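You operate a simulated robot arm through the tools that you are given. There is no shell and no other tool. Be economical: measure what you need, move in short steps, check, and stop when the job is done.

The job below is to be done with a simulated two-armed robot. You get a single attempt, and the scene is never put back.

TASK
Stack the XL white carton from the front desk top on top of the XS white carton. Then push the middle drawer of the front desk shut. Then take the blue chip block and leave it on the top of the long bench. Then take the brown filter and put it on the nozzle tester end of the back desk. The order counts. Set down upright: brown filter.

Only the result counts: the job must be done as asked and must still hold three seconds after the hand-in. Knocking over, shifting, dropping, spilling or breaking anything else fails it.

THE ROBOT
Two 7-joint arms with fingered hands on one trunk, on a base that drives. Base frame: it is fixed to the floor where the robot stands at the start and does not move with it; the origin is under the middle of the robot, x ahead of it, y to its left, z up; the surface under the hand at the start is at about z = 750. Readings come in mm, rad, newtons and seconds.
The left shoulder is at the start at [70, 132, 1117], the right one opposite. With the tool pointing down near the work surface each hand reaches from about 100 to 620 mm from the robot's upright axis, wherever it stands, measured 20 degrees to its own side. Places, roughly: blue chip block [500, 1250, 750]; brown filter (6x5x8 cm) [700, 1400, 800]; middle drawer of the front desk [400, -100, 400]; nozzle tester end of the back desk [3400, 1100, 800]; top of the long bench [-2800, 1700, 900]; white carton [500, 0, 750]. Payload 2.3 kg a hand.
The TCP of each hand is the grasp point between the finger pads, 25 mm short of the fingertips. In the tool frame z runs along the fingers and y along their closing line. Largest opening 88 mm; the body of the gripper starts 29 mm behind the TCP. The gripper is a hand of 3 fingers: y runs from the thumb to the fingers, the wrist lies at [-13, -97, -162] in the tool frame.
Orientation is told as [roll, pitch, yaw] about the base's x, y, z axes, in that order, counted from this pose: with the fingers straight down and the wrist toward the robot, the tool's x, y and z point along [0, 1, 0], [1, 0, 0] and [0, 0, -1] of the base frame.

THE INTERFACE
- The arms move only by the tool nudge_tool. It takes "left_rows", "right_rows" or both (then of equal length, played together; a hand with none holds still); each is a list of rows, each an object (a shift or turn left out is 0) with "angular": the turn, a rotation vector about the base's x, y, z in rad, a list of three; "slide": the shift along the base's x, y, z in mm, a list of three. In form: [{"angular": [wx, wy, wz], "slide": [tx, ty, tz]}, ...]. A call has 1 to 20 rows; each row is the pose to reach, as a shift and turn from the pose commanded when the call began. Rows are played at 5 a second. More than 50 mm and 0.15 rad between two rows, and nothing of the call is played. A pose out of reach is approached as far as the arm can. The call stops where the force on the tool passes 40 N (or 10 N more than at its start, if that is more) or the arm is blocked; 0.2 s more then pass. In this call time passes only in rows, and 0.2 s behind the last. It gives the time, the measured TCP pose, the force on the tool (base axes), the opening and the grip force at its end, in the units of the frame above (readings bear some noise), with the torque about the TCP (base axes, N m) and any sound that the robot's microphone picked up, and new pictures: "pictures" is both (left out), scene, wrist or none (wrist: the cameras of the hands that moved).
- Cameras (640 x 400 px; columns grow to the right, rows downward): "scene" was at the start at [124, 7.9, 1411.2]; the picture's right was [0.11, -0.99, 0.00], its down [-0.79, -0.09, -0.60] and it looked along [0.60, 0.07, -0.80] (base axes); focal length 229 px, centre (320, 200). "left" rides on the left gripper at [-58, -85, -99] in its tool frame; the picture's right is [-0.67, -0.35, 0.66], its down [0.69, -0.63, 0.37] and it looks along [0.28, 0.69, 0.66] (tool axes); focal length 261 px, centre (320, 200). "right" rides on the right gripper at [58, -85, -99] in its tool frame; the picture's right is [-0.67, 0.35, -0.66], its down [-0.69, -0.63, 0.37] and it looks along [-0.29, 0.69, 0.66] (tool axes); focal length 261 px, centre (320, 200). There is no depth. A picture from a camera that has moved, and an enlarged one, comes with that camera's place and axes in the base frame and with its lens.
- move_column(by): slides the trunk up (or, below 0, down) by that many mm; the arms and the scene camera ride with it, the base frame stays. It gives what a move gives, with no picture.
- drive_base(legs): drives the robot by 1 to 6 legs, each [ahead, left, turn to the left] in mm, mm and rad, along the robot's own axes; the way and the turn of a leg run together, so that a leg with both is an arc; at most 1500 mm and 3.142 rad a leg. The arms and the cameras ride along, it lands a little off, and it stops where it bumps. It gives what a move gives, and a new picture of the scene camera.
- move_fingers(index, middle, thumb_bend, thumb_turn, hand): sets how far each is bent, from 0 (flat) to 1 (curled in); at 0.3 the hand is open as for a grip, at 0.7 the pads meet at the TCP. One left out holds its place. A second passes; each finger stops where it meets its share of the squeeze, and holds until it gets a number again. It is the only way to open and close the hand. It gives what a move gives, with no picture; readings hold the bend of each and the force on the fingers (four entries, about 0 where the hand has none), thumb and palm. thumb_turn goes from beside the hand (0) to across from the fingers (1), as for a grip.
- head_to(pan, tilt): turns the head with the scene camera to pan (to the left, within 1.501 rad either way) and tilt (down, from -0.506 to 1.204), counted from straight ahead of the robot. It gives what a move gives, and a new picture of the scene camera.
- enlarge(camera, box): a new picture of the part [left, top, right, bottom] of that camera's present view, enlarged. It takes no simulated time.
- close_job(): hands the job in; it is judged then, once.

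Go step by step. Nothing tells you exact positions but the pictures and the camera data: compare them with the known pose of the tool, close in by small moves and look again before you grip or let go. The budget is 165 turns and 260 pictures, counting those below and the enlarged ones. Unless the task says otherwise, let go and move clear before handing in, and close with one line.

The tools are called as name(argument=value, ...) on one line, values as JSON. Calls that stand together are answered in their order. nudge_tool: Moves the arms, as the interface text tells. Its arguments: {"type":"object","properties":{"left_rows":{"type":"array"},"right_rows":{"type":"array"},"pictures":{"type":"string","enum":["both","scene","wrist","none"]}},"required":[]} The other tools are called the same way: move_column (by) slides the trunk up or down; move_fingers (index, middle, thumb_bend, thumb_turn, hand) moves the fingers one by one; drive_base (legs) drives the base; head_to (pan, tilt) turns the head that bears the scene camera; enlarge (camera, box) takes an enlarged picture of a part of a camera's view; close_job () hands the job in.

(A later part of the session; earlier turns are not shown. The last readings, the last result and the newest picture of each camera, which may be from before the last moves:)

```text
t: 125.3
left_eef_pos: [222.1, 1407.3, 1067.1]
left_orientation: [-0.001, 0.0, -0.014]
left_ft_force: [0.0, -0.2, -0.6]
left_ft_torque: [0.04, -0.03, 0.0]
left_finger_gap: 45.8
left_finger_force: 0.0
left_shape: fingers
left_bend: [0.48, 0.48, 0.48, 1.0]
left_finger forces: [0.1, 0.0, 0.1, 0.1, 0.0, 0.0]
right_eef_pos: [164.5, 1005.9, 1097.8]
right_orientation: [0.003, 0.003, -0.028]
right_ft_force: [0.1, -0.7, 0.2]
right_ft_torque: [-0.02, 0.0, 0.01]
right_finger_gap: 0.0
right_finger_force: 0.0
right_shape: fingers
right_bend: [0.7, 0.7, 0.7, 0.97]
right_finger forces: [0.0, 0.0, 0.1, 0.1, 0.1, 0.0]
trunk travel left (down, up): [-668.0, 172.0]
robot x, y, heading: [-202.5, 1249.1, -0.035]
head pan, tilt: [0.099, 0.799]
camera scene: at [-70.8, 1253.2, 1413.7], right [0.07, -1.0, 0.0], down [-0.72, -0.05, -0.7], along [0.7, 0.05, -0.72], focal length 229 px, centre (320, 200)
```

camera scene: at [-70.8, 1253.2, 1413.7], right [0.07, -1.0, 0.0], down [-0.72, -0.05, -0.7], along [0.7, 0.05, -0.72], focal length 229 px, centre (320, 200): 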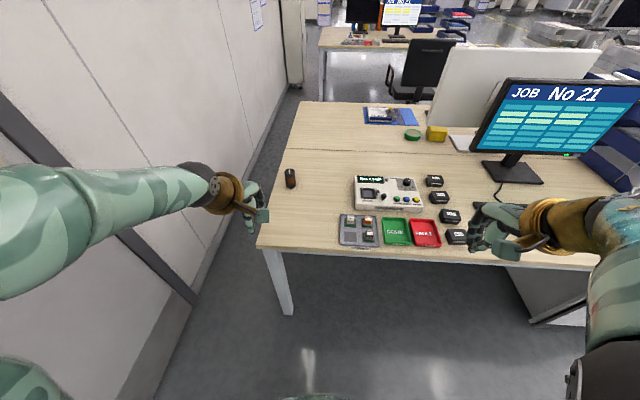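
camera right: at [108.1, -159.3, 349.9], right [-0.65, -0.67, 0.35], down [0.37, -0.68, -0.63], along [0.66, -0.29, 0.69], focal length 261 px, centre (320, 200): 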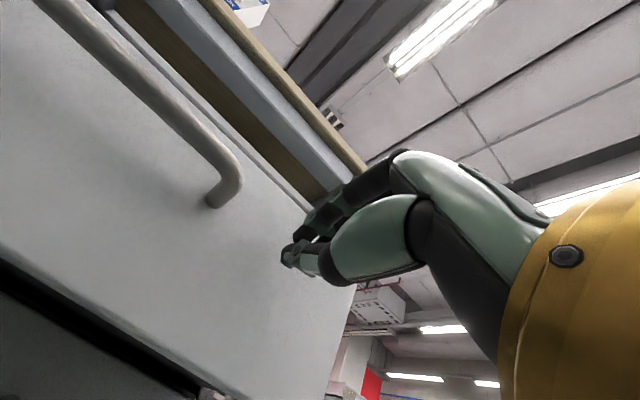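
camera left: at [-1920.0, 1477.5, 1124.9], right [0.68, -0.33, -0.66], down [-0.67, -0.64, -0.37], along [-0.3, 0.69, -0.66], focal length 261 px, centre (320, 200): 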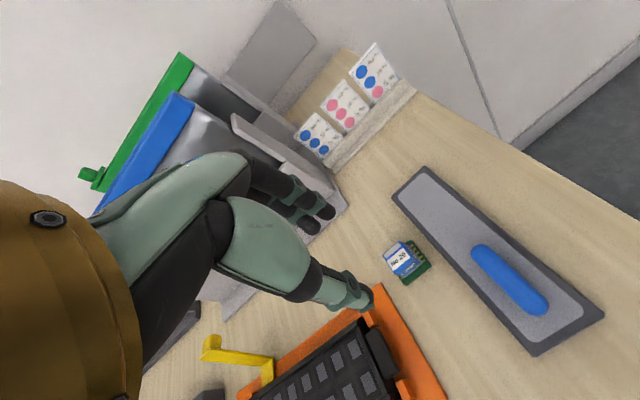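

The filter stands at about (643, 1424). Driving up close and turning right so the left shoulder comes forward.

drive_base(legs=[[240, 90, 0], [0, 0, -0.47]])

move_fingers(hand="left", index=0.3, middle=0.3, thumb_bend=0.3)

head_to(pan=0.65, tilt=0.85)

enlarge(camera="left", box=[0, 0, 640, 400])

```text
t: 128.5
left_eef_pos: [490.0, 1276.3, 1067.3]
left_orientation: [0.001, 0.0, -0.491]
left_ft_force: [-0.4, -1.1, -1.0]
left_ft_torque: [0.03, -0.01, 0.01]
left_finger_gap: 45.6
left_finger_force: 0.0
left_shape: fingers
left_bend: [0.48, 0.48, 0.48, 1.0]
left_finger forces: [0.1, 0.1, 0.1, 0.0, 0.0, 0.1]
right_eef_pos: [256.1, 946.5, 1098.6]
right_orientation: [0.004, 0.004, -0.506]
right_ft_force: [-0.5, 0.7, 0.0]
right_ft_torque: [-0.02, -0.01, 0.04]
right_finger_gap: 0.3
right_finger_force: 0.1
right_shape: fingers
right_bend: [0.7, 0.7, 0.7, 0.97]
right_finger forces: [0.0, 0.1, 0.0, 0.1, 0.0, 0.1]
trunk travel left (down, up): [-668.0, 172.0]
robot x, y, heading: [42.6, 1333.0, -0.511]
head pan, tilt: [0.099, 0.799]
camera scene: at [160.4, 1274.3, 1413.7], right [-0.4, -0.92, 0.0], down [-0.66, 0.28, -0.7], along [0.64, -0.28, -0.72], focal length 229 px, centre (320, 200)
```

scene: 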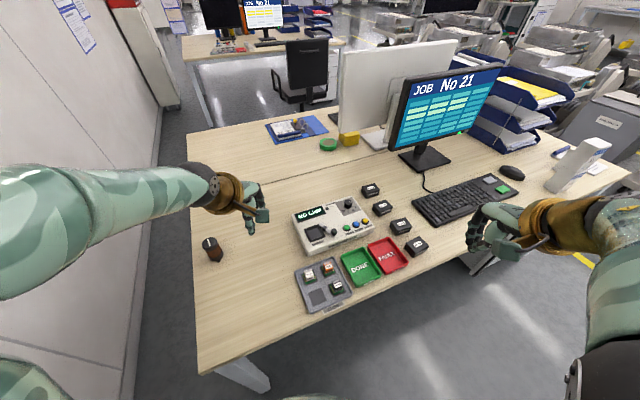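

```text
t: 129.5
left_eef_pos: [490.6, 1276.4, 1067.3]
left_orientation: [0.001, -0.001, -0.489]
left_ft_force: [-0.3, 0.6, 0.4]
left_ft_torque: [-0.01, 0.01, 0.01]
left_finger_gap: 84.3
left_finger_force: 0.0
left_shape: fingers
left_bend: [0.3, 0.3, 0.3, 0.98]
left_finger forces: [0.0, 0.0, 0.0, 0.0, 0.1, 0.0]
right_eef_pos: [256.1, 946.0, 1098.7]
right_orientation: [0.003, 0.003, -0.504]
right_ft_force: [-0.2, 0.6, 0.1]
right_ft_torque: [-0.02, -0.02, -0.01]
right_finger_gap: 0.0
right_finger_force: 0.1
right_shape: fingers
right_bend: [0.7, 0.7, 0.7, 0.97]
right_finger forces: [0.0, 0.0, 0.0, 0.0, 0.1, 0.0]
trunk travel left (down, up): [-668.0, 172.0]
robot x, y, heading: [41.1, 1327.6, -0.511]
head pan, tilt: [0.099, 0.799]
```

```text
t: 130.5
left_eef_pos: [491.3, 1276.0, 1065.6]
left_orientation: [0.0, 0.001, -0.489]
left_ft_force: [0.2, 0.1, 0.2]
left_ft_torque: [0.0, 0.0, -0.01]
left_finger_gap: 83.9
left_finger_force: 0.0
left_shape: fingers
left_bend: [0.3, 0.3, 0.3, 0.98]
left_finger forces: [0.0, 0.0, 0.1, 0.0, 0.0, 0.0]
right_eef_pos: [256.1, 945.9, 1097.2]
right_orientation: [0.003, 0.004, -0.504]
right_ft_force: [0.0, -0.4, 0.5]
right_ft_torque: [0.0, -0.01, 0.0]
right_finger_gap: 0.0
right_finger_force: 0.0
right_shape: fingers
right_bend: [0.7, 0.7, 0.7, 0.97]
right_finger forces: [0.0, 0.0, 0.0, 0.0, 0.1, 0.1]
trunk travel left (down, up): [-668.0, 172.0]
robot x, y, heading: [41.3, 1328.3, -0.511]
head pan, tilt: [0.649, 0.85]
camera scene: at [163.4, 1316.9, 1409.7], right [0.14, -0.99, 0.0], down [-0.74, -0.11, -0.66], along [0.65, 0.09, -0.75], focal length 229 px, centre (320, 200)
```

scene: 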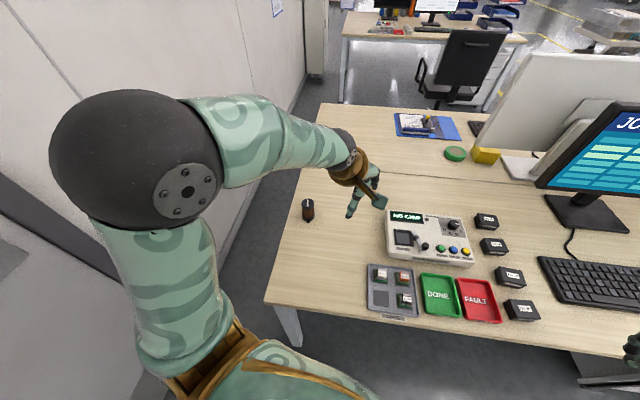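

```text
1.00 times, centred on (320, 200) of left (not enlarged: the box is as wide or as high as the picture)
camera zoom: at [388.1, 1264.1, 1166.2], right [-0.62, -0.43, -0.66], down [-0.23, 0.9, -0.37], along [0.75, -0.08, -0.66], focal length 261 px, centre (320, 200)
```

zoom: 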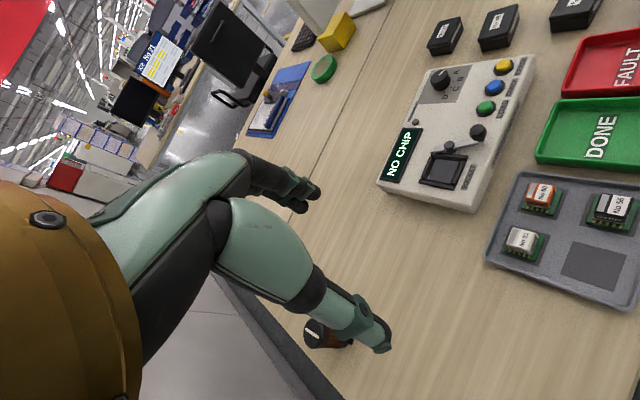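

Moving the hand above the filter and squaring it.

nudge_tool(left_rows=[{"slide": [25, 25, -10], "angular": [0, 0, 0.08]}, {"slide": [50, 50, -20], "angular": [0, 0, 0.16]}, {"slide": [75, 75, -35], "angular": [0, 0, 0.24]}, {"slide": [100, 100, -50], "angular": [0, 0, 0.32]}, {"slide": [127, 125, -70], "angular": [0, 0, 0.4]}, {"slide": [152, 148, -95], "angular": [0, 0, 0.45]}, {"slide": [152, 148, -115], "angular": [0, 0, 0.45]}])

enlarge(camera="scene", box=[270, 160, 370, 240])

```text
t: 132.1
left_eef_pos: [645.9, 1424.1, 950.1]
left_orientation: [0.0, 0.001, -0.04]
left_ft_force: [-0.2, 0.0, -1.1]
left_ft_torque: [0.01, 0.01, -0.03]
left_finger_gap: 84.3
left_finger_force: 0.1
left_shape: fingers
left_bend: [0.3, 0.3, 0.3, 0.98]
left_finger forces: [0.0, 0.0, 0.1, 0.0, 0.0, 0.0]
right_eef_pos: [254.4, 945.7, 1097.3]
right_orientation: [0.004, 0.004, -0.504]
right_ft_force: [0.0, 0.6, 1.0]
right_ft_torque: [0.0, 0.0, 0.0]
right_finger_gap: 0.0
right_finger_force: 0.1
right_shape: fingers
right_bend: [0.7, 0.7, 0.7, 0.97]
right_finger forces: [0.0, 0.0, 0.0, 0.1, 0.1, 0.0]
trunk travel left (down, up): [-668.0, 172.0]
robot x, y, heading: [40.4, 1327.9, -0.505]
head pan, tilt: [0.649, 0.85]
camera scene: at [163.7, 1316.8, 1409.7], right [0.14, -0.99, 0.0], down [-0.74, -0.11, -0.66], along [0.65, 0.09, -0.75], focal length 229 px, centre (320, 200)
camera left: at [556.3, 1368.1, 1050.0], right [-0.38, -0.66, -0.66], down [-0.6, 0.71, -0.37], along [0.71, 0.26, -0.66], focal length 261 px, centre (320, 200)
```

scene: 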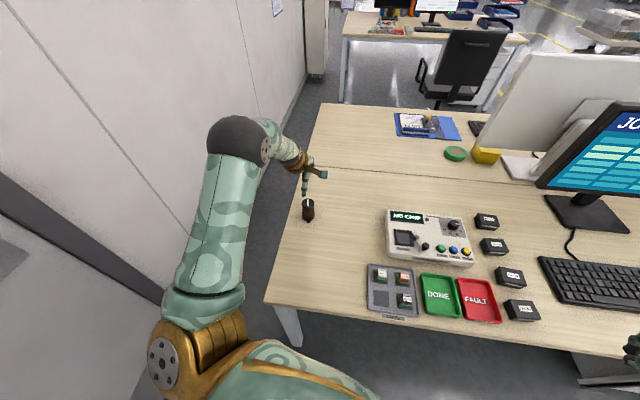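
left: 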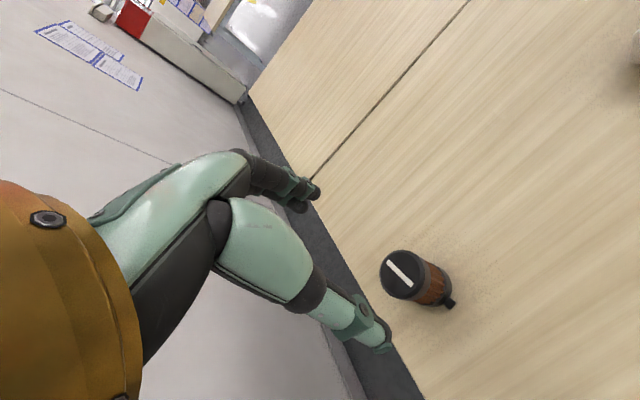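

```text
5.00 times, centred on (320, 200) of scene
camera zoom: at [163.7, 1316.8, 1409.7], right [0.14, -0.99, 0.0], down [-0.74, -0.11, -0.66], along [0.65, 0.09, -0.75], focal length 1146 px, centre (320, 200)
```

zoom: 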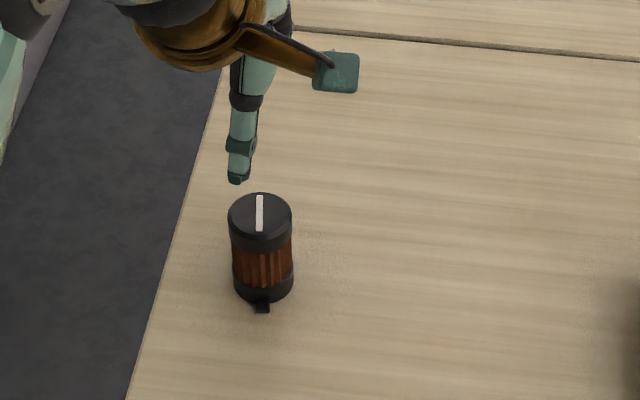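

Filter centre (650, 1425), about 45 mm in diameter, top z≈830, nub at the bottom near side. Descending to TCP z≈810.

nudge_tool(left_rows=[{"slide": [4, 1, -40]}, {"slide": [4, 1, -80]}, {"slide": [4, 1, -115]}, {"slide": [4, 1, -140]}], pictures="wrist")

enlarge(camera="scene", box=[270, 160, 370, 240])

```text
t: 133.1
left_eef_pos: [646.9, 1425.5, 810.7]
left_orientation: [0.001, 0.001, -0.04]
left_ft_force: [0.2, -0.8, 0.5]
left_ft_torque: [0.01, 0.0, 0.01]
left_finger_gap: 84.8
left_finger_force: 0.0
left_shape: fingers
left_bend: [0.3, 0.3, 0.3, 0.98]
left_finger forces: [0.0, 0.0, 0.0, 0.0, 0.0, 0.1]
right_eef_pos: [254.8, 945.6, 1098.8]
right_orientation: [0.005, 0.005, -0.504]
right_ft_force: [0.0, -0.3, 0.1]
right_ft_torque: [0.0, 0.0, -0.01]
right_finger_gap: 0.0
right_finger_force: 0.1
right_shape: fingers
right_bend: [0.7, 0.7, 0.7, 0.97]
right_finger forces: [0.0, 0.0, 0.0, 0.0, 0.0, 0.0]
trunk travel left (down, up): [-668.0, 172.0]
robot x, y, heading: [38.6, 1332.8, -0.507]
head pan, tilt: [0.649, 0.85]
camera left: at [558.9, 1370.2, 910.2], right [-0.38, -0.66, -0.66], down [-0.6, 0.71, -0.37], along [0.71, 0.26, -0.66], focal length 261 px, centre (320, 200)
```

left: 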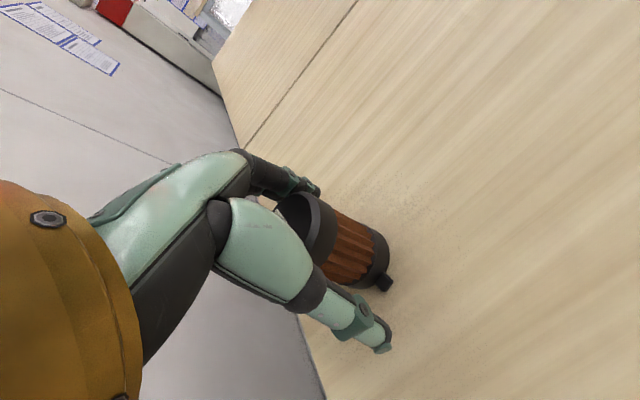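

```text
5.00 times, centred on (320, 200) of scene
camera zoom: at [164.3, 1317.3, 1409.6], right [0.14, -0.99, 0.0], down [-0.74, -0.11, -0.66], along [0.65, 0.09, -0.75], focal length 1146 px, centre (320, 200)
```

zoom: 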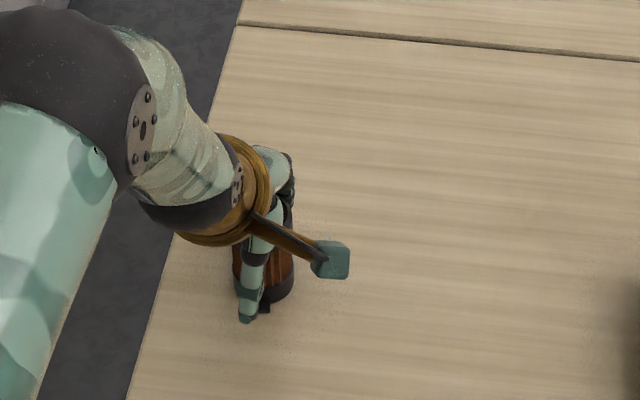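

Hand straddles the filter centrally. Closing in two stages.

move_fingers(hand="left", index=0.5, middle=0.5, thumb_bend=0.5)

move_fingers(hand="left", index=0.65, middle=0.65, thumb_bend=0.65)

enlarge(camera="left", box=[220, 130, 460, 370])

```text
t: 134.1
left_eef_pos: [646.4, 1425.7, 811.6]
left_orientation: [0.0, 0.001, -0.04]
left_ft_force: [-0.1, -0.7, 0.3]
left_ft_torque: [0.0, 0.0, -0.02]
left_finger_gap: 42.0
left_finger_force: 0.0
left_shape: fingers
left_bend: [0.5, 0.5, 0.5, 1.0]
left_finger forces: [0.0, 0.1, 0.0, 0.1, 0.1, 0.1]
right_eef_pos: [255.1, 945.7, 1097.7]
right_orientation: [0.003, 0.004, -0.504]
right_ft_force: [1.2, -0.8, 0.0]
right_ft_torque: [-0.02, -0.02, 0.01]
right_finger_gap: 0.2
right_finger_force: 0.0
right_shape: fingers
right_bend: [0.7, 0.7, 0.7, 0.97]
right_finger forces: [0.1, 0.0, 0.0, 0.0, 0.1, 0.0]
trunk travel left (down, up): [-668.0, 172.0]
robot x, y, heading: [42.5, 1330.1, -0.507]
head pan, tilt: [0.649, 0.85]
```

```text
t: 135.1
left_eef_pos: [646.0, 1424.4, 812.2]
left_orientation: [-0.001, 0.001, -0.041]
left_ft_force: [0.5, -0.3, 1.6]
left_ft_torque: [0.01, -0.07, -0.03]
left_finger_gap: 34.0
left_finger_force: 12.4
left_shape: fingers
left_bend: [0.56, 0.56, 0.53, 1.0]
left_finger forces: [5.2, 7.2, 0.1, 0.0, 11.7, 0.1]
right_eef_pos: [256.3, 944.9, 1098.6]
right_orientation: [0.002, 0.003, -0.504]
right_ft_force: [0.3, -0.5, 0.8]
right_ft_torque: [-0.03, -0.01, 0.02]
right_finger_gap: 0.0
right_finger_force: 0.1
right_shape: fingers
right_bend: [0.7, 0.7, 0.7, 0.97]
right_finger forces: [0.0, 0.1, 0.0, 0.0, 0.0, 0.0]
trunk travel left (down, up): [-668.0, 172.0]
robot x, y, heading: [45.6, 1328.5, -0.508]
head pan, tilt: [0.649, 0.85]
```

```text
1.67 times, centred on (340, 250) of left
camera zoom: at [558.2, 1369.9, 911.0], right [-0.38, -0.66, -0.66], down [-0.6, 0.71, -0.37], along [0.71, 0.26, -0.66], focal length 434 px, centre (287, 117)
```

zoom: 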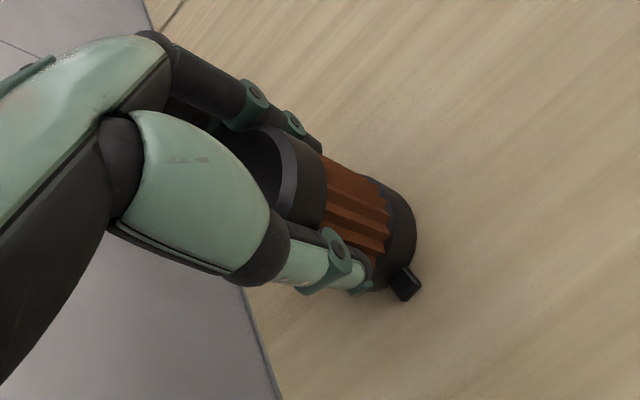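

Firm contact. Squeezing a little more and lifting.

move_fingers(hand="left", index=0.72, middle=0.72, thumb_bend=0.72)

nudge_tool(left_rows=[{"slide": [0, 0, 6]}, {"slide": [0, 0, 20]}, {"slide": [0, 0, 40]}], pictures="wrist")

enlarge(camera="scene", box=[270, 160, 370, 240])

```text
t: 136.1
left_eef_pos: [646.6, 1424.8, 810.9]
left_orientation: [0.0, 0.0, -0.039]
left_ft_force: [0.1, -1.2, -0.6]
left_ft_torque: [0.0, -0.05, 0.0]
left_finger_gap: 33.4
left_finger_force: 18.4
left_shape: fingers
left_bend: [0.57, 0.58, 0.53, 1.0]
left_finger forces: [9.4, 9.9, 0.0, 0.0, 18.2, 0.0]
right_eef_pos: [255.1, 945.1, 1098.8]
right_orientation: [0.004, 0.003, -0.504]
right_ft_force: [-0.2, -0.4, 0.6]
right_ft_torque: [0.0, 0.01, -0.02]
right_finger_gap: 0.0
right_finger_force: 0.0
right_shape: fingers
right_bend: [0.7, 0.7, 0.7, 0.97]
right_finger forces: [0.0, 0.1, 0.0, 0.0, 0.0, 0.1]
trunk travel left (down, up): [-668.0, 172.0]
robot x, y, heading: [41.8, 1330.6, -0.508]
head pan, tilt: [0.649, 0.85]
```

```text
t: 136.9
left_eef_pos: [646.0, 1423.0, 851.0]
left_orientation: [-0.001, 0.0, -0.04]
left_ft_force: [-0.1, -0.9, -1.1]
left_ft_torque: [0.01, -0.01, 0.01]
left_finger_gap: 33.3
left_finger_force: 18.9
left_shape: fingers
left_bend: [0.57, 0.58, 0.53, 1.0]
left_finger forces: [8.9, 9.8, 0.1, 0.0, 18.1, 0.1]
right_eef_pos: [256.0, 946.2, 1098.6]
right_orientation: [0.003, 0.004, -0.505]
right_ft_force: [0.1, 0.6, -0.3]
right_ft_torque: [0.01, 0.01, -0.01]
right_finger_gap: 0.0
right_finger_force: 0.1
right_shape: fingers
right_bend: [0.7, 0.7, 0.7, 0.97]
right_finger forces: [0.0, 0.0, 0.0, 0.0, 0.0, 0.0]
trunk travel left (down, up): [-668.0, 172.0]
robot x, y, heading: [39.1, 1329.3, -0.506]
head pan, tilt: [0.649, 0.85]
camera left: at [558.5, 1368.6, 951.6], right [-0.38, -0.66, -0.66], down [-0.6, 0.71, -0.37], along [0.7, 0.26, -0.66], focal length 261 px, centre (320, 200)
```

left: 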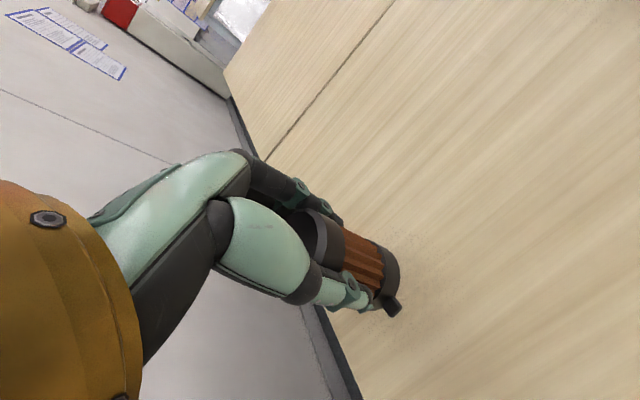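

```text
5.00 times, centred on (320, 200) of scene
camera zoom: at [163.2, 1317.0, 1409.7], right [0.14, -0.99, 0.0], down [-0.74, -0.11, -0.66], along [0.65, 0.09, -0.75], focal length 1146 px, centre (320, 200)
```

zoom: 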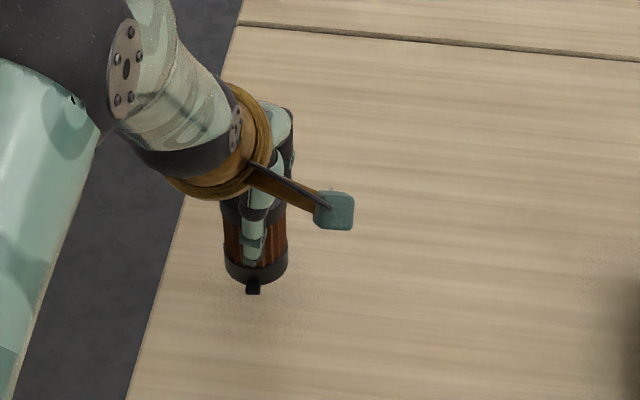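

The filter is lifted upright. Raising and retracting it, then backing off and going around the right side of the desk.

nudge_tool(left_rows=[{"slide": [0, 0, 40]}, {"slide": [0, 0, 80]}, {"slide": [-15, -5, 115], "angular": [0, 0, -0.05]}, {"slide": [-45, -20, 140], "angular": [0, 0, -0.12]}, {"slide": [-80, -40, 160], "angular": [0, 0, -0.22]}, {"slide": [-115, -60, 175], "angular": [0, 0, -0.32]}, {"slide": [-145, -80, 185], "angular": [0, 0, -0.42]}, {"slide": [-170, -105, 200], "angular": [0, 0, -0.46]}], pictures="wrist")

drive_base(legs=[[0, 0, 0.5], [-600, 0, 0], [0, -1500, 0], [0, -500, 0]])

head_to(pan=0, tilt=0.4)

```text
t: 138.7
left_eef_pos: [474.5, 1317.3, 1053.2]
left_orientation: [0.011, 0.003, -0.509]
left_ft_force: [0.0, -0.4, 0.2]
left_ft_torque: [0.02, -0.02, 0.07]
left_finger_gap: 32.5
left_finger_force: 16.9
left_shape: fingers
left_bend: [0.58, 0.59, 0.53, 1.0]
left_finger forces: [8.4, 9.6, 0.1, 0.0, 17.0, 0.1]
left hand out of reach, approached as far as the arm can: row 7
right_eef_pos: [254.5, 943.3, 1096.6]
right_orientation: [0.008, 0.004, -0.504]
right_ft_force: [0.0, -0.4, -0.3]
right_ft_torque: [0.02, 0.01, 0.03]
right_finger_gap: 0.0
right_finger_force: 0.1
right_shape: fingers
right_bend: [0.7, 0.7, 0.7, 0.97]
right_finger forces: [0.1, 0.1, 0.0, 0.1, 0.0, 0.0]
trunk travel left (down, up): [-668.0, 172.0]
robot x, y, heading: [45.5, 1331.8, -0.514]
head pan, tilt: [0.649, 0.85]
camera left: at [371.7, 1306.4, 1152.2], right [-0.63, -0.41, -0.66], down [-0.22, 0.91, -0.35], along [0.75, -0.08, -0.66], focal length 261 px, centre (320, 200)
```

left: 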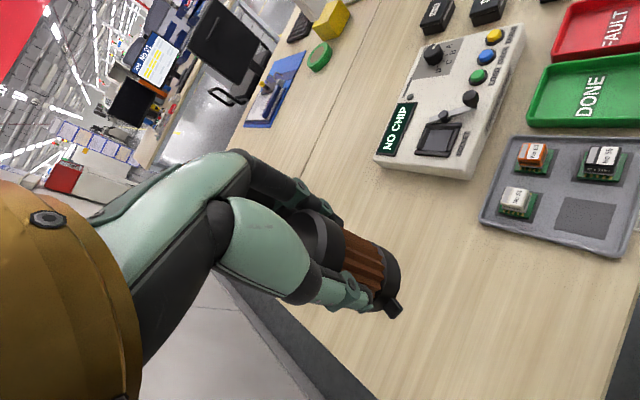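

```text
t: 153.1
left_eef_pos: [-181.2, -484.5, 1052.6]
left_orientation: [-0.002, 0.001, -0.01]
left_ft_force: [-0.1, 0.8, -0.3]
left_ft_torque: [-0.01, 0.03, -0.02]
left_finger_gap: 32.7
left_finger_force: 17.0
left_shape: fingers
left_bend: [0.58, 0.59, 0.53, 1.0]
left_finger forces: [8.3, 9.5, 0.1, 0.0, 17.0, 0.0]
right_eef_pos: [-201.5, -918.4, 1097.1]
right_orientation: [0.003, 0.004, -0.014]
right_ft_force: [-1.3, 0.0, -0.3]
right_ft_torque: [-0.02, -0.02, 0.0]
right_finger_gap: 0.0
right_finger_force: 0.0
right_shape: fingers
right_bend: [0.7, 0.7, 0.7, 0.97]
right_finger forces: [0.0, 0.0, 0.1, 0.1, 0.1, 0.0]
trunk travel left (down, up): [-668.0, 172.0]
robot x, y, heading: [-571.0, -677.9, -0.017]
head pan, tilt: [0.649, 0.85]
camera scene: at [-456.7, -634.1, 1409.6], right [0.59, -0.81, 0.0], down [-0.61, -0.44, -0.66], along [0.53, 0.39, -0.75], focal length 229 px, centre (320, 200)
```

scene: 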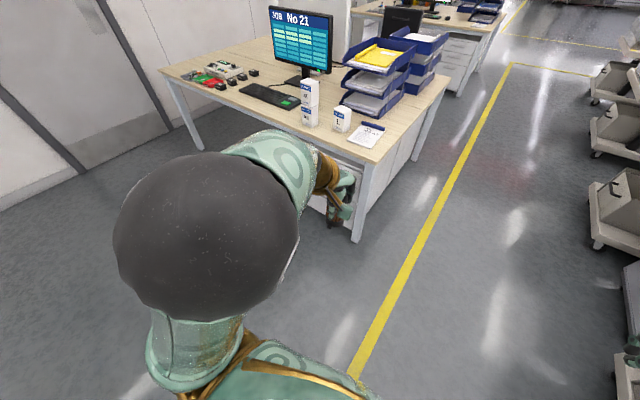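

```text
t: 154.1
left_eef_pos: [-181.2, -484.8, 1052.1]
left_orientation: [-0.001, 0.0, -0.012]
left_ft_force: [-0.1, 0.6, -0.5]
left_ft_torque: [-0.01, -0.01, 0.03]
left_finger_gap: 33.0
left_finger_force: 17.7
left_shape: fingers
left_bend: [0.58, 0.59, 0.53, 1.0]
left_finger forces: [8.4, 9.6, 0.0, 0.1, 17.1, 0.1]
right_eef_pos: [-200.8, -918.0, 1098.7]
right_orientation: [0.005, 0.004, -0.015]
right_ft_force: [0.4, 0.7, -0.4]
right_ft_torque: [-0.01, 0.04, -0.01]
right_finger_gap: 0.0
right_finger_force: 0.0
right_shape: fingers
right_bend: [0.7, 0.7, 0.7, 0.97]
right_finger forces: [0.1, 0.0, 0.1, 0.0, 0.0, 0.0]
trunk travel left (down, up): [-668.0, 172.0]
robot x, y, heading: [-568.5, -679.3, -0.016]
head pan, tilt: [0.0, 0.4]
camera scene: at [-427.2, -682.8, 1448.7], right [-0.02, -1.0, 0.0], down [-0.39, 0.01, -0.92], along [0.92, -0.01, -0.39], focal length 229 px, centre (320, 200)
```

scene: 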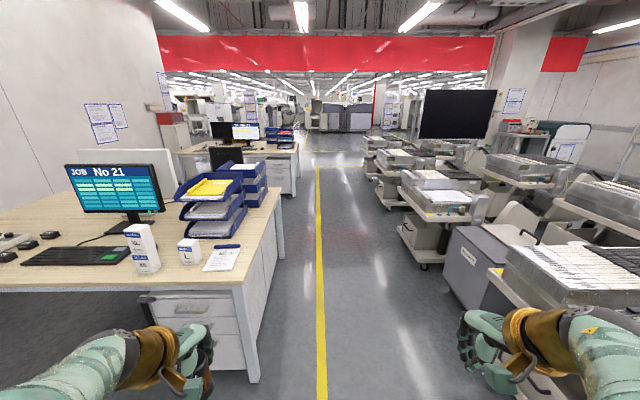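

The aisle runs along y≈−750. The back desk's front edge looks to be at x≈3200, y from −330 to 1465. Driving along the aisle to x≈2650.

drive_base(legs=[[1500, -40, 0.016], [1500, 0, 0], [220, 0, 0]])

head_to(pan=1.1, tilt=0.45)

```text
refused: leg 1 is longer than a leg can be; nothing moved
```

```text
t: 155.5
left_eef_pos: [-180.9, -485.7, 1053.2]
left_orientation: [-0.001, 0.001, -0.01]
left_ft_force: [-0.3, 0.5, -1.2]
left_ft_torque: [-0.01, -0.01, -0.01]
left_finger_gap: 32.9
left_finger_force: 18.3
left_shape: fingers
left_bend: [0.58, 0.59, 0.53, 1.0]
left_finger forces: [8.4, 9.5, 0.0, 0.0, 17.1, 0.1]
right_eef_pos: [-201.6, -919.1, 1098.1]
right_orientation: [0.002, 0.004, -0.015]
right_ft_force: [0.2, 0.4, -0.1]
right_ft_torque: [0.02, -0.03, 0.0]
right_finger_gap: 0.1
right_finger_force: 0.1
right_shape: fingers
right_bend: [0.7, 0.7, 0.7, 0.97]
right_finger forces: [0.0, 0.0, 0.1, 0.0, 0.1, 0.0]
trunk travel left (down, up): [-668.0, 172.0]
robot x, y, heading: [-569.4, -681.2, -0.014]
head pan, tilt: [1.1, 0.45]
camera scene: at [-476.6, -600.4, 1444.1], right [0.88, -0.47, 0.0], down [-0.2, -0.38, -0.9], along [0.42, 0.79, -0.44], focal length 229 px, centre (320, 200)
```

scene: 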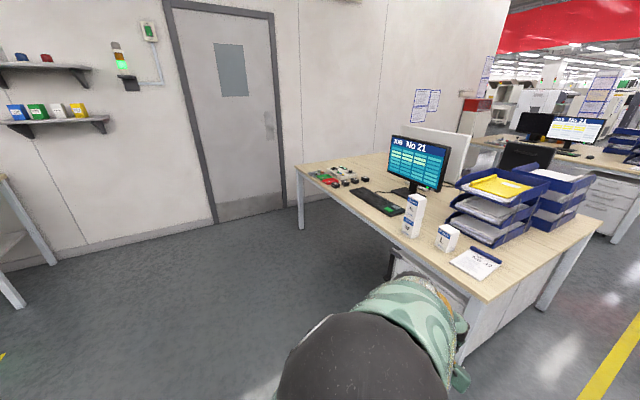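

drive_base(legs=[[0, -90, 0.014], [1490, 0, 0], [1490, 0, 0], [220, 0, 0]])

```text
t: 171.9
left_eef_pos: [3030.6, -590.5, 1053.1]
left_orientation: [-0.001, -0.002, -0.007]
left_ft_force: [0.3, 0.3, -1.1]
left_ft_torque: [0.0, -0.01, 0.03]
left_finger_gap: 32.6
left_finger_force: 17.5
left_shape: fingers
left_bend: [0.58, 0.59, 0.53, 1.0]
left_finger forces: [8.4, 9.6, 0.0, 0.0, 17.0, 0.1]
right_eef_pos: [3012.8, -1024.1, 1098.9]
right_orientation: [0.003, 0.003, -0.007]
right_ft_force: [0.0, -0.1, 0.1]
right_ft_torque: [-0.03, 0.02, 0.0]
right_finger_gap: 0.1
right_finger_force: 0.0
right_shape: fingers
right_bend: [0.7, 0.7, 0.7, 0.97]
right_finger forces: [0.1, 0.0, 0.0, 0.1, 0.0, 0.0]
trunk travel left (down, up): [-668.0, 172.0]
robot x, y, heading: [2644.8, -786.4, -0.009]
head pan, tilt: [1.1, 0.45]
camera scene: at [2733.9, -706.5, 1444.3], right [0.89, -0.47, 0.0], down [-0.2, -0.39, -0.9], along [0.42, 0.8, -0.43], focal length 229 px, centre (320, 200)
```

scene: 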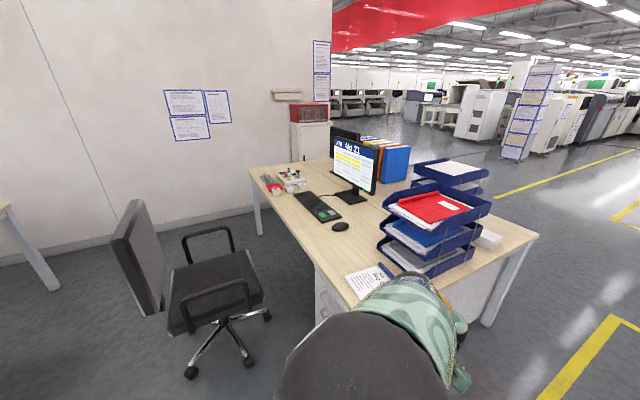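

The chair stands at about (2650, 350), so I'll pass between it and the front desk's rear. First a closer look at the nozzle tester end.

enlarge(camera="scene", box=[230, 140, 370, 240])

head_to(pan=1.5, tilt=0.6)

```text
4.00 times, centred on (300, 190) of scene
camera zoom: at [2733.9, -706.5, 1444.3], right [0.89, -0.47, 0.0], down [-0.2, -0.39, -0.9], along [0.42, 0.8, -0.43], focal length 917 px, centre (400, 240)
```

zoom: 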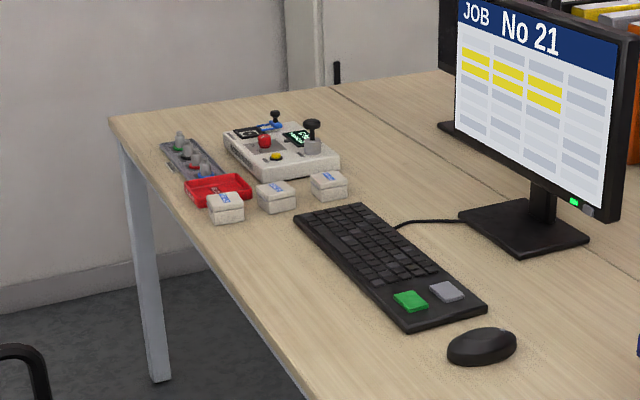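

```text
t: 172.8
left_eef_pos: [3032.1, -590.9, 1052.9]
left_orientation: [0.0, 0.0, -0.005]
left_ft_force: [0.1, -0.6, -0.9]
left_ft_torque: [0.02, -0.01, -0.01]
left_finger_gap: 32.9
left_finger_force: 17.1
left_shape: fingers
left_bend: [0.58, 0.59, 0.53, 1.0]
left_finger forces: [8.4, 9.6, 0.0, 0.0, 17.1, 0.1]
right_eef_pos: [3014.5, -1025.3, 1099.1]
right_orientation: [0.003, 0.004, -0.008]
right_ft_force: [0.4, 0.1, 0.1]
right_ft_torque: [0.03, 0.02, 0.0]
right_finger_gap: 0.1
right_finger_force: 0.2
right_shape: fingers
right_bend: [0.7, 0.7, 0.7, 0.97]
right_finger forces: [0.0, 0.0, 0.0, 0.1, 0.1, 0.1]
trunk travel left (down, up): [-668.0, 172.0]
robot x, y, heading: [2642.8, -787.1, -0.013]
head pan, tilt: [1.499, 0.6]
camera scene: at [2701.5, -699.8, 1430.6], right [1.0, -0.09, 0.0], down [-0.05, -0.56, -0.83], along [0.07, 0.82, -0.56], focal length 229 px, centre (320, 200)
```

scene: 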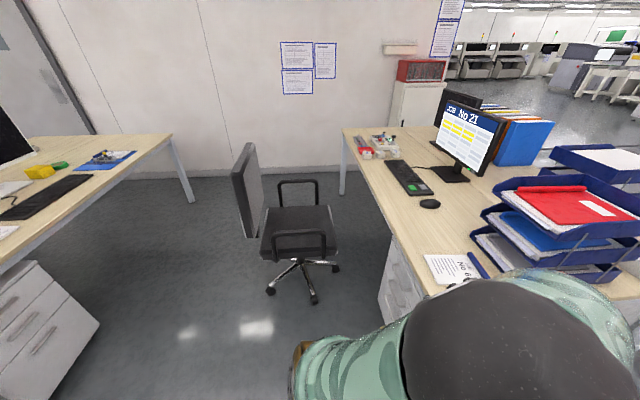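

The corridor between the front desk rear (x≈1550) and the chair (x≈2350) is about 800 mm. Backing to x≈1940 and turning to face +y.

drive_base(legs=[[-705, 0, 0], [0, 0, 1.584]])

head_to(pan=0, tilt=0.6)

```text
t: 180.4
left_eef_pos: [1739.5, -393.3, 1052.5]
left_orientation: [0.0, -0.001, 1.576]
left_ft_force: [0.5, -0.6, -1.8]
left_ft_torque: [-0.03, -0.01, 0.05]
left_finger_gap: 32.7
left_finger_force: 17.6
left_shape: fingers
left_bend: [0.58, 0.59, 0.53, 1.0]
left_finger forces: [8.4, 9.6, 0.1, 0.0, 16.8, 0.0]
right_eef_pos: [2173.2, -405.7, 1098.4]
right_orientation: [0.003, 0.004, 1.574]
right_ft_force: [1.1, 0.2, 1.2]
right_ft_torque: [0.0, 0.0, 0.03]
right_finger_gap: 0.0
right_finger_force: 0.0
right_shape: fingers
right_bend: [0.7, 0.7, 0.7, 0.97]
right_finger forces: [0.1, 0.0, 0.1, 0.1, 0.0, 0.0]
trunk travel left (down, up): [-668.0, 172.0]
robot x, y, heading: [1940.0, -776.8, 1.569]
head pan, tilt: [1.499, 0.6]
camera scene: at [1853.4, -722.9, 1430.6], right [0.07, 1.0, 0.0], down [0.56, -0.04, -0.83], along [-0.82, 0.06, -0.56], focal length 229 px, centre (320, 200)
```

scene: 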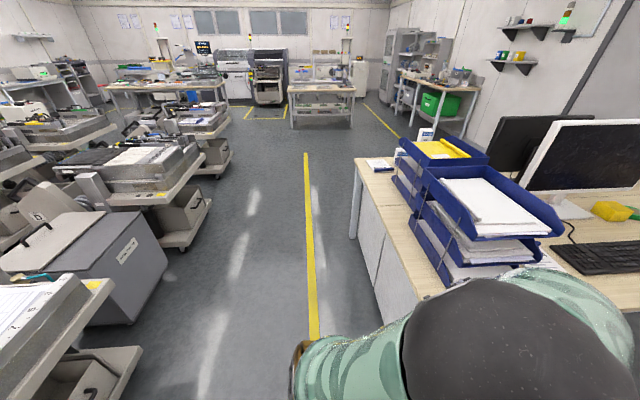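

```text
t: 182.1
left_eef_pos: [1740.2, -393.5, 1053.4]
left_orientation: [0.0, 0.0, 1.577]
left_ft_force: [-0.2, 0.4, -1.9]
left_ft_torque: [0.01, 0.01, -0.01]
left_finger_gap: 32.6
left_finger_force: 17.4
left_shape: fingers
left_bend: [0.58, 0.59, 0.53, 1.0]
left_finger forces: [8.5, 9.5, 0.0, 0.0, 16.8, 0.0]
right_eef_pos: [2174.7, -405.1, 1098.2]
right_orientation: [0.005, 0.003, 1.573]
right_ft_force: [0.6, 0.5, -0.1]
right_ft_torque: [0.03, -0.01, 0.01]
right_finger_gap: 0.0
right_finger_force: 0.1
right_shape: fingers
right_bend: [0.7, 0.7, 0.7, 0.97]
right_finger forces: [0.0, 0.0, 0.0, 0.1, 0.0, 0.0]
trunk travel left (down, up): [-668.0, 172.0]
robot x, y, heading: [1941.5, -779.5, 1.571]
head pan, tilt: [0.0, 0.6]
camera scene: at [1941.4, -640.9, 1430.6], right [1.0, 0.0, 0.0], down [0.0, -0.57, -0.82], along [0.0, 0.82, -0.57], focal length 229 px, centre (320, 200)
```

scene: 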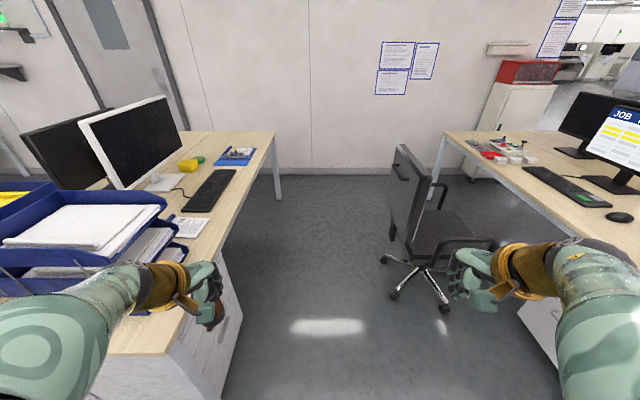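

Path is feasible if I stay slightly left and raise the arms above the chair back. Raising the trunk 160 mm and driving forward at x≈1880.

move_column(by=160)

drive_base(legs=[[0, 60, 0], [700, 0, 0]])

```text
t: 183.9
left_eef_pos: [1740.5, -393.1, 1211.6]
left_orientation: [0.0, 0.001, 1.577]
left_ft_force: [0.0, -1.0, -0.9]
left_ft_torque: [0.03, -0.02, 0.02]
left_finger_gap: 32.7
left_finger_force: 17.4
left_shape: fingers
left_bend: [0.58, 0.59, 0.53, 1.0]
left_finger forces: [8.3, 9.6, 0.1, 0.0, 16.8, 0.1]
right_eef_pos: [2174.1, -406.0, 1257.9]
right_orientation: [0.005, 0.005, 1.572]
right_ft_force: [-0.8, 0.6, 0.2]
right_ft_torque: [0.0, -0.01, 0.03]
right_finger_gap: 0.0
right_finger_force: 0.1
right_shape: fingers
right_bend: [0.7, 0.7, 0.7, 0.97]
right_finger forces: [0.0, 0.1, 0.0, 0.0, 0.0, 0.1]
trunk travel left (down, up): [-828.0, 12.0]
robot x, y, heading: [1945.8, -775.4, 1.567]
head pan, tilt: [0.0, 0.6]
```

```text
t: 188.2
left_eef_pos: [1663.3, 290.0, 1213.6]
left_orientation: [0.001, -0.002, 1.601]
left_ft_force: [0.3, 0.9, -1.5]
left_ft_torque: [0.01, 0.01, 0.0]
left_finger_gap: 32.6
left_finger_force: 17.0
left_shape: fingers
left_bend: [0.58, 0.59, 0.53, 1.0]
left_finger forces: [8.4, 9.6, 0.0, 0.0, 16.7, 0.1]
right_eef_pos: [2098.0, 287.9, 1259.8]
right_orientation: [0.004, 0.003, 1.599]
right_ft_force: [0.3, -0.2, 0.7]
right_ft_torque: [-0.02, -0.04, -0.01]
right_finger_gap: 0.0
right_finger_force: 0.1
right_shape: fingers
right_bend: [0.7, 0.7, 0.7, 0.97]
right_finger forces: [0.0, 0.0, 0.0, 0.1, 0.0, 0.0]
trunk travel left (down, up): [-828.0, 12.0]
robot x, y, heading: [1875.2, -89.3, 1.596]
head pan, tilt: [0.0, 0.6]
camera scene: at [1870.4, 46.6, 1590.7], right [1.0, 0.02, 0.0], down [0.01, -0.56, -0.83], along [-0.02, 0.83, -0.56], focal length 229 px, centre (320, 200)
```

scene: 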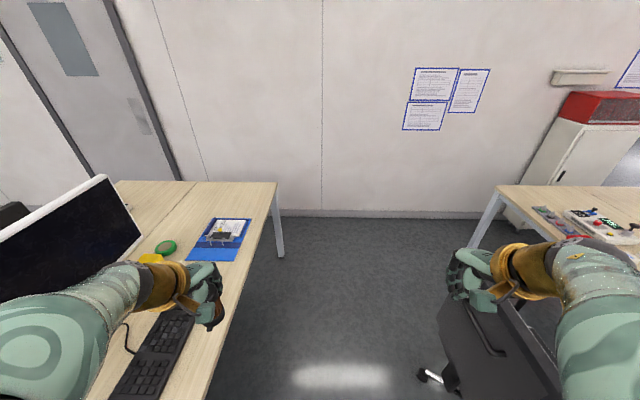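

Clear so far. Continuing forward past the chair, then turning to face the back desk.

drive_base(legs=[[0, 0, -0.025], [1140, 0, 0], [0, 0, -1.57]])

head_to(pan=0, tilt=0.6)

```text
t: 198.2
left_eef_pos: [2266.9, 1245.7, 1212.3]
left_orientation: [0.002, 0.002, 0.011]
left_ft_force: [0.3, -0.2, -0.8]
left_ft_torque: [-0.04, -0.03, -0.03]
left_finger_gap: 32.3
left_finger_force: 16.9
left_shape: fingers
left_bend: [0.58, 0.59, 0.53, 1.0]
left_finger forces: [8.2, 9.5, 0.0, 0.1, 16.3, 0.0]
right_eef_pos: [2255.2, 812.4, 1258.2]
right_orientation: [0.006, 0.004, 0.008]
right_ft_force: [0.6, -0.3, 0.2]
right_ft_torque: [0.03, 0.0, 0.02]
right_finger_gap: 0.0
right_finger_force: 0.0
right_shape: fingers
right_bend: [0.7, 0.7, 0.7, 0.97]
right_finger forces: [0.1, 0.1, 0.0, 0.1, 0.0, 0.0]
trunk travel left (down, up): [-828.0, 12.0]
robot x, y, heading: [1880.6, 1041.1, 0.003]
head pan, tilt: [0.0, 0.6]
camera scene: at [2019.9, 1042.8, 1590.6], right [0.01, -1.0, 0.0], down [-0.57, 0.0, -0.82], along [0.82, 0.0, -0.57], focal length 229 px, centre (320, 200)
```

scene: 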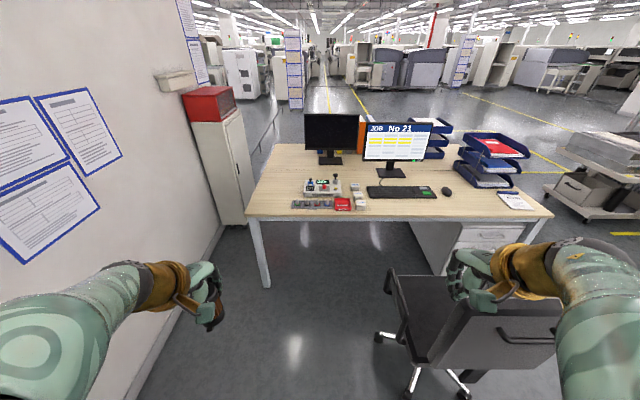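

```text
t: 198.8
left_eef_pos: [2267.0, 1244.3, 1212.0]
left_orientation: [0.001, 0.0, 0.01]
left_ft_force: [0.6, 0.2, -1.6]
left_ft_torque: [-0.03, 0.03, 0.02]
left_finger_gap: 32.5
left_finger_force: 17.2
left_shape: fingers
left_bend: [0.58, 0.59, 0.53, 1.0]
left_finger forces: [8.2, 9.6, 0.1, 0.0, 16.3, 0.0]
right_eef_pos: [2256.1, 812.8, 1258.6]
right_orientation: [0.003, 0.004, 0.009]
right_ft_force: [0.4, 0.0, 0.0]
right_ft_torque: [0.02, 0.01, 0.02]
right_finger_gap: 0.0
right_finger_force: 0.0
right_shape: fingers
right_bend: [0.7, 0.7, 0.7, 0.97]
right_finger forces: [0.0, 0.0, 0.0, 0.0, 0.0, 0.0]
trunk travel left (down, up): [-828.0, 12.0]
robot x, y, heading: [1882.9, 1043.0, 0.001]
head pan, tilt: [0.0, 0.6]
camera scene: at [2019.9, 1042.6, 1590.6], right [0.01, -1.0, 0.0], down [-0.57, 0.0, -0.82], along [0.82, 0.0, -0.57], focal length 229 px, centre (320, 200)
```

scene: 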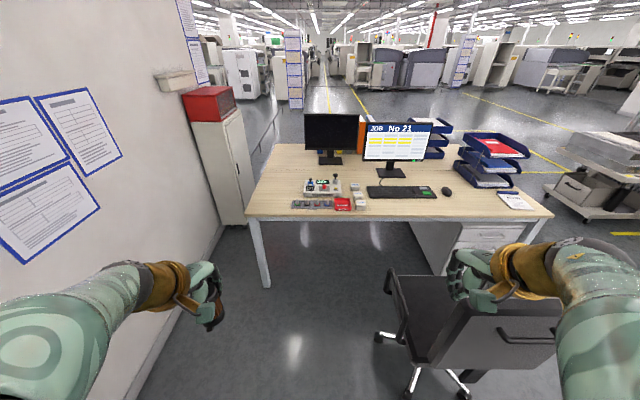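

The tester end is the left end of the back desk (front edge x≈3109, left end y≈1481). I'll aim for the free area left of the tester around (3330, 1260). Driving up to x≈2790.

drive_base(legs=[[850, 90, 0]])

move_column(by=-160)

head_to(pan=0.1, tilt=0.8)

```text
t: 203.4
left_eef_pos: [3124.1, 1349.3, 1213.9]
left_orientation: [0.0, -0.003, 0.029]
left_ft_force: [0.2, 0.4, -0.6]
left_ft_torque: [-0.01, -0.01, 0.02]
left_finger_gap: 32.2
left_finger_force: 16.7
left_shape: fingers
left_bend: [0.58, 0.59, 0.53, 1.0]
left_finger forces: [8.2, 9.6, 0.0, 0.0, 16.3, 0.0]
right_eef_pos: [3120.9, 916.9, 1257.4]
right_orientation: [0.004, 0.003, 0.023]
right_ft_force: [0.4, -0.5, 0.4]
right_ft_torque: [-0.02, -0.02, 0.05]
right_finger_gap: 0.0
right_finger_force: 0.0
right_shape: fingers
right_bend: [0.7, 0.7, 0.7, 0.97]
right_finger forces: [0.1, 0.1, 0.1, 0.0, 0.0, 0.0]
trunk travel left (down, up): [-828.0, 12.0]
robot x, y, heading: [2742.8, 1140.6, 0.022]
head pan, tilt: [0.0, 0.6]
camera scene: at [2880.3, 1143.5, 1590.7], right [0.02, -1.0, 0.0], down [-0.56, -0.01, -0.83], along [0.83, 0.02, -0.56], focal length 229 px, centre (320, 200)
```

scene: 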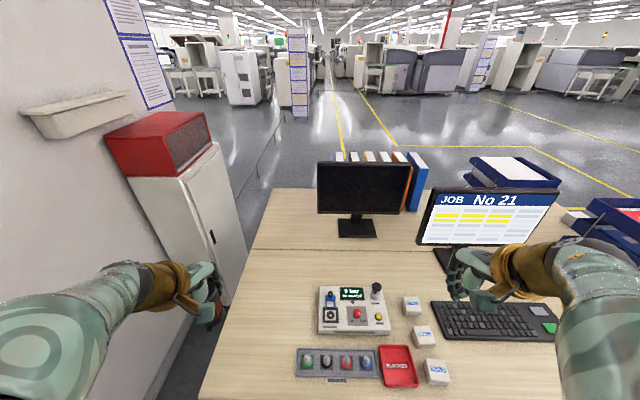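

```text
t: 205.2
left_eef_pos: [3125.2, 1350.8, 1051.8]
left_orientation: [0.0, 0.0, 0.027]
left_ft_force: [-0.3, -1.1, -0.2]
left_ft_torque: [-0.04, 0.01, 0.0]
left_finger_gap: 32.2
left_finger_force: 17.0
left_shape: fingers
left_bend: [0.58, 0.59, 0.53, 1.0]
left_finger forces: [8.2, 9.5, 0.0, 0.0, 16.3, 0.0]
right_eef_pos: [3120.5, 916.6, 1098.7]
right_orientation: [0.004, 0.003, 0.022]
right_ft_force: [0.1, -0.2, 0.3]
right_ft_torque: [0.03, 0.0, -0.01]
right_finger_gap: 0.1
right_finger_force: 0.0
right_shape: fingers
right_bend: [0.7, 0.7, 0.7, 0.97]
right_finger forces: [0.1, 0.0, 0.0, 0.0, 0.0, 0.0]
trunk travel left (down, up): [-668.0, 172.0]
robot x, y, heading: [2745.3, 1143.8, 0.02]
head pan, tilt: [0.0, 0.6]
```

```text
t: 205.9
left_eef_pos: [3124.6, 1351.1, 1053.4]
left_orientation: [0.001, -0.001, 0.027]
left_ft_force: [-0.3, -0.2, -0.6]
left_ft_torque: [-0.01, 0.01, 0.0]
left_finger_gap: 32.0
left_finger_force: 16.8
left_shape: fingers
left_bend: [0.58, 0.59, 0.53, 1.0]
left_finger forces: [8.2, 9.5, 0.0, 0.0, 16.4, 0.1]
right_eef_pos: [3120.6, 915.7, 1098.0]
right_orientation: [0.002, 0.004, 0.023]
right_ft_force: [0.8, -0.9, 0.7]
right_ft_torque: [-0.01, 0.02, 0.04]
right_finger_gap: 0.1
right_finger_force: 0.0
right_shape: fingers
right_bend: [0.7, 0.7, 0.7, 0.97]
right_finger forces: [0.1, 0.0, 0.0, 0.0, 0.1, 0.0]
trunk travel left (down, up): [-668.0, 172.0]
robot x, y, heading: [2740.5, 1141.2, 0.017]
head pan, tilt: [0.099, 0.799]
camera scene: at [2873.5, 1151.6, 1413.7], right [0.12, -0.99, 0.0], down [-0.71, -0.08, -0.7], along [0.69, 0.08, -0.72], focal length 229 px, centre (320, 200)
```

scene: 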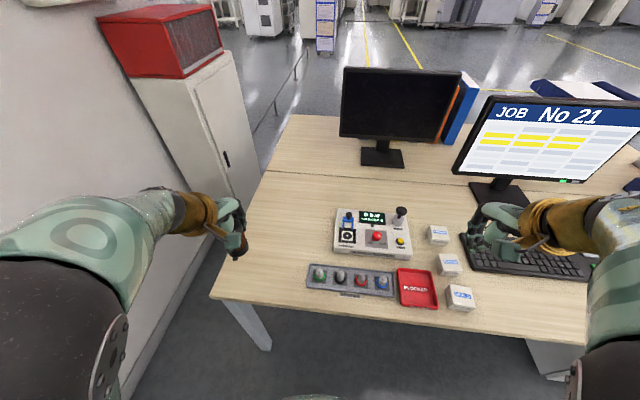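

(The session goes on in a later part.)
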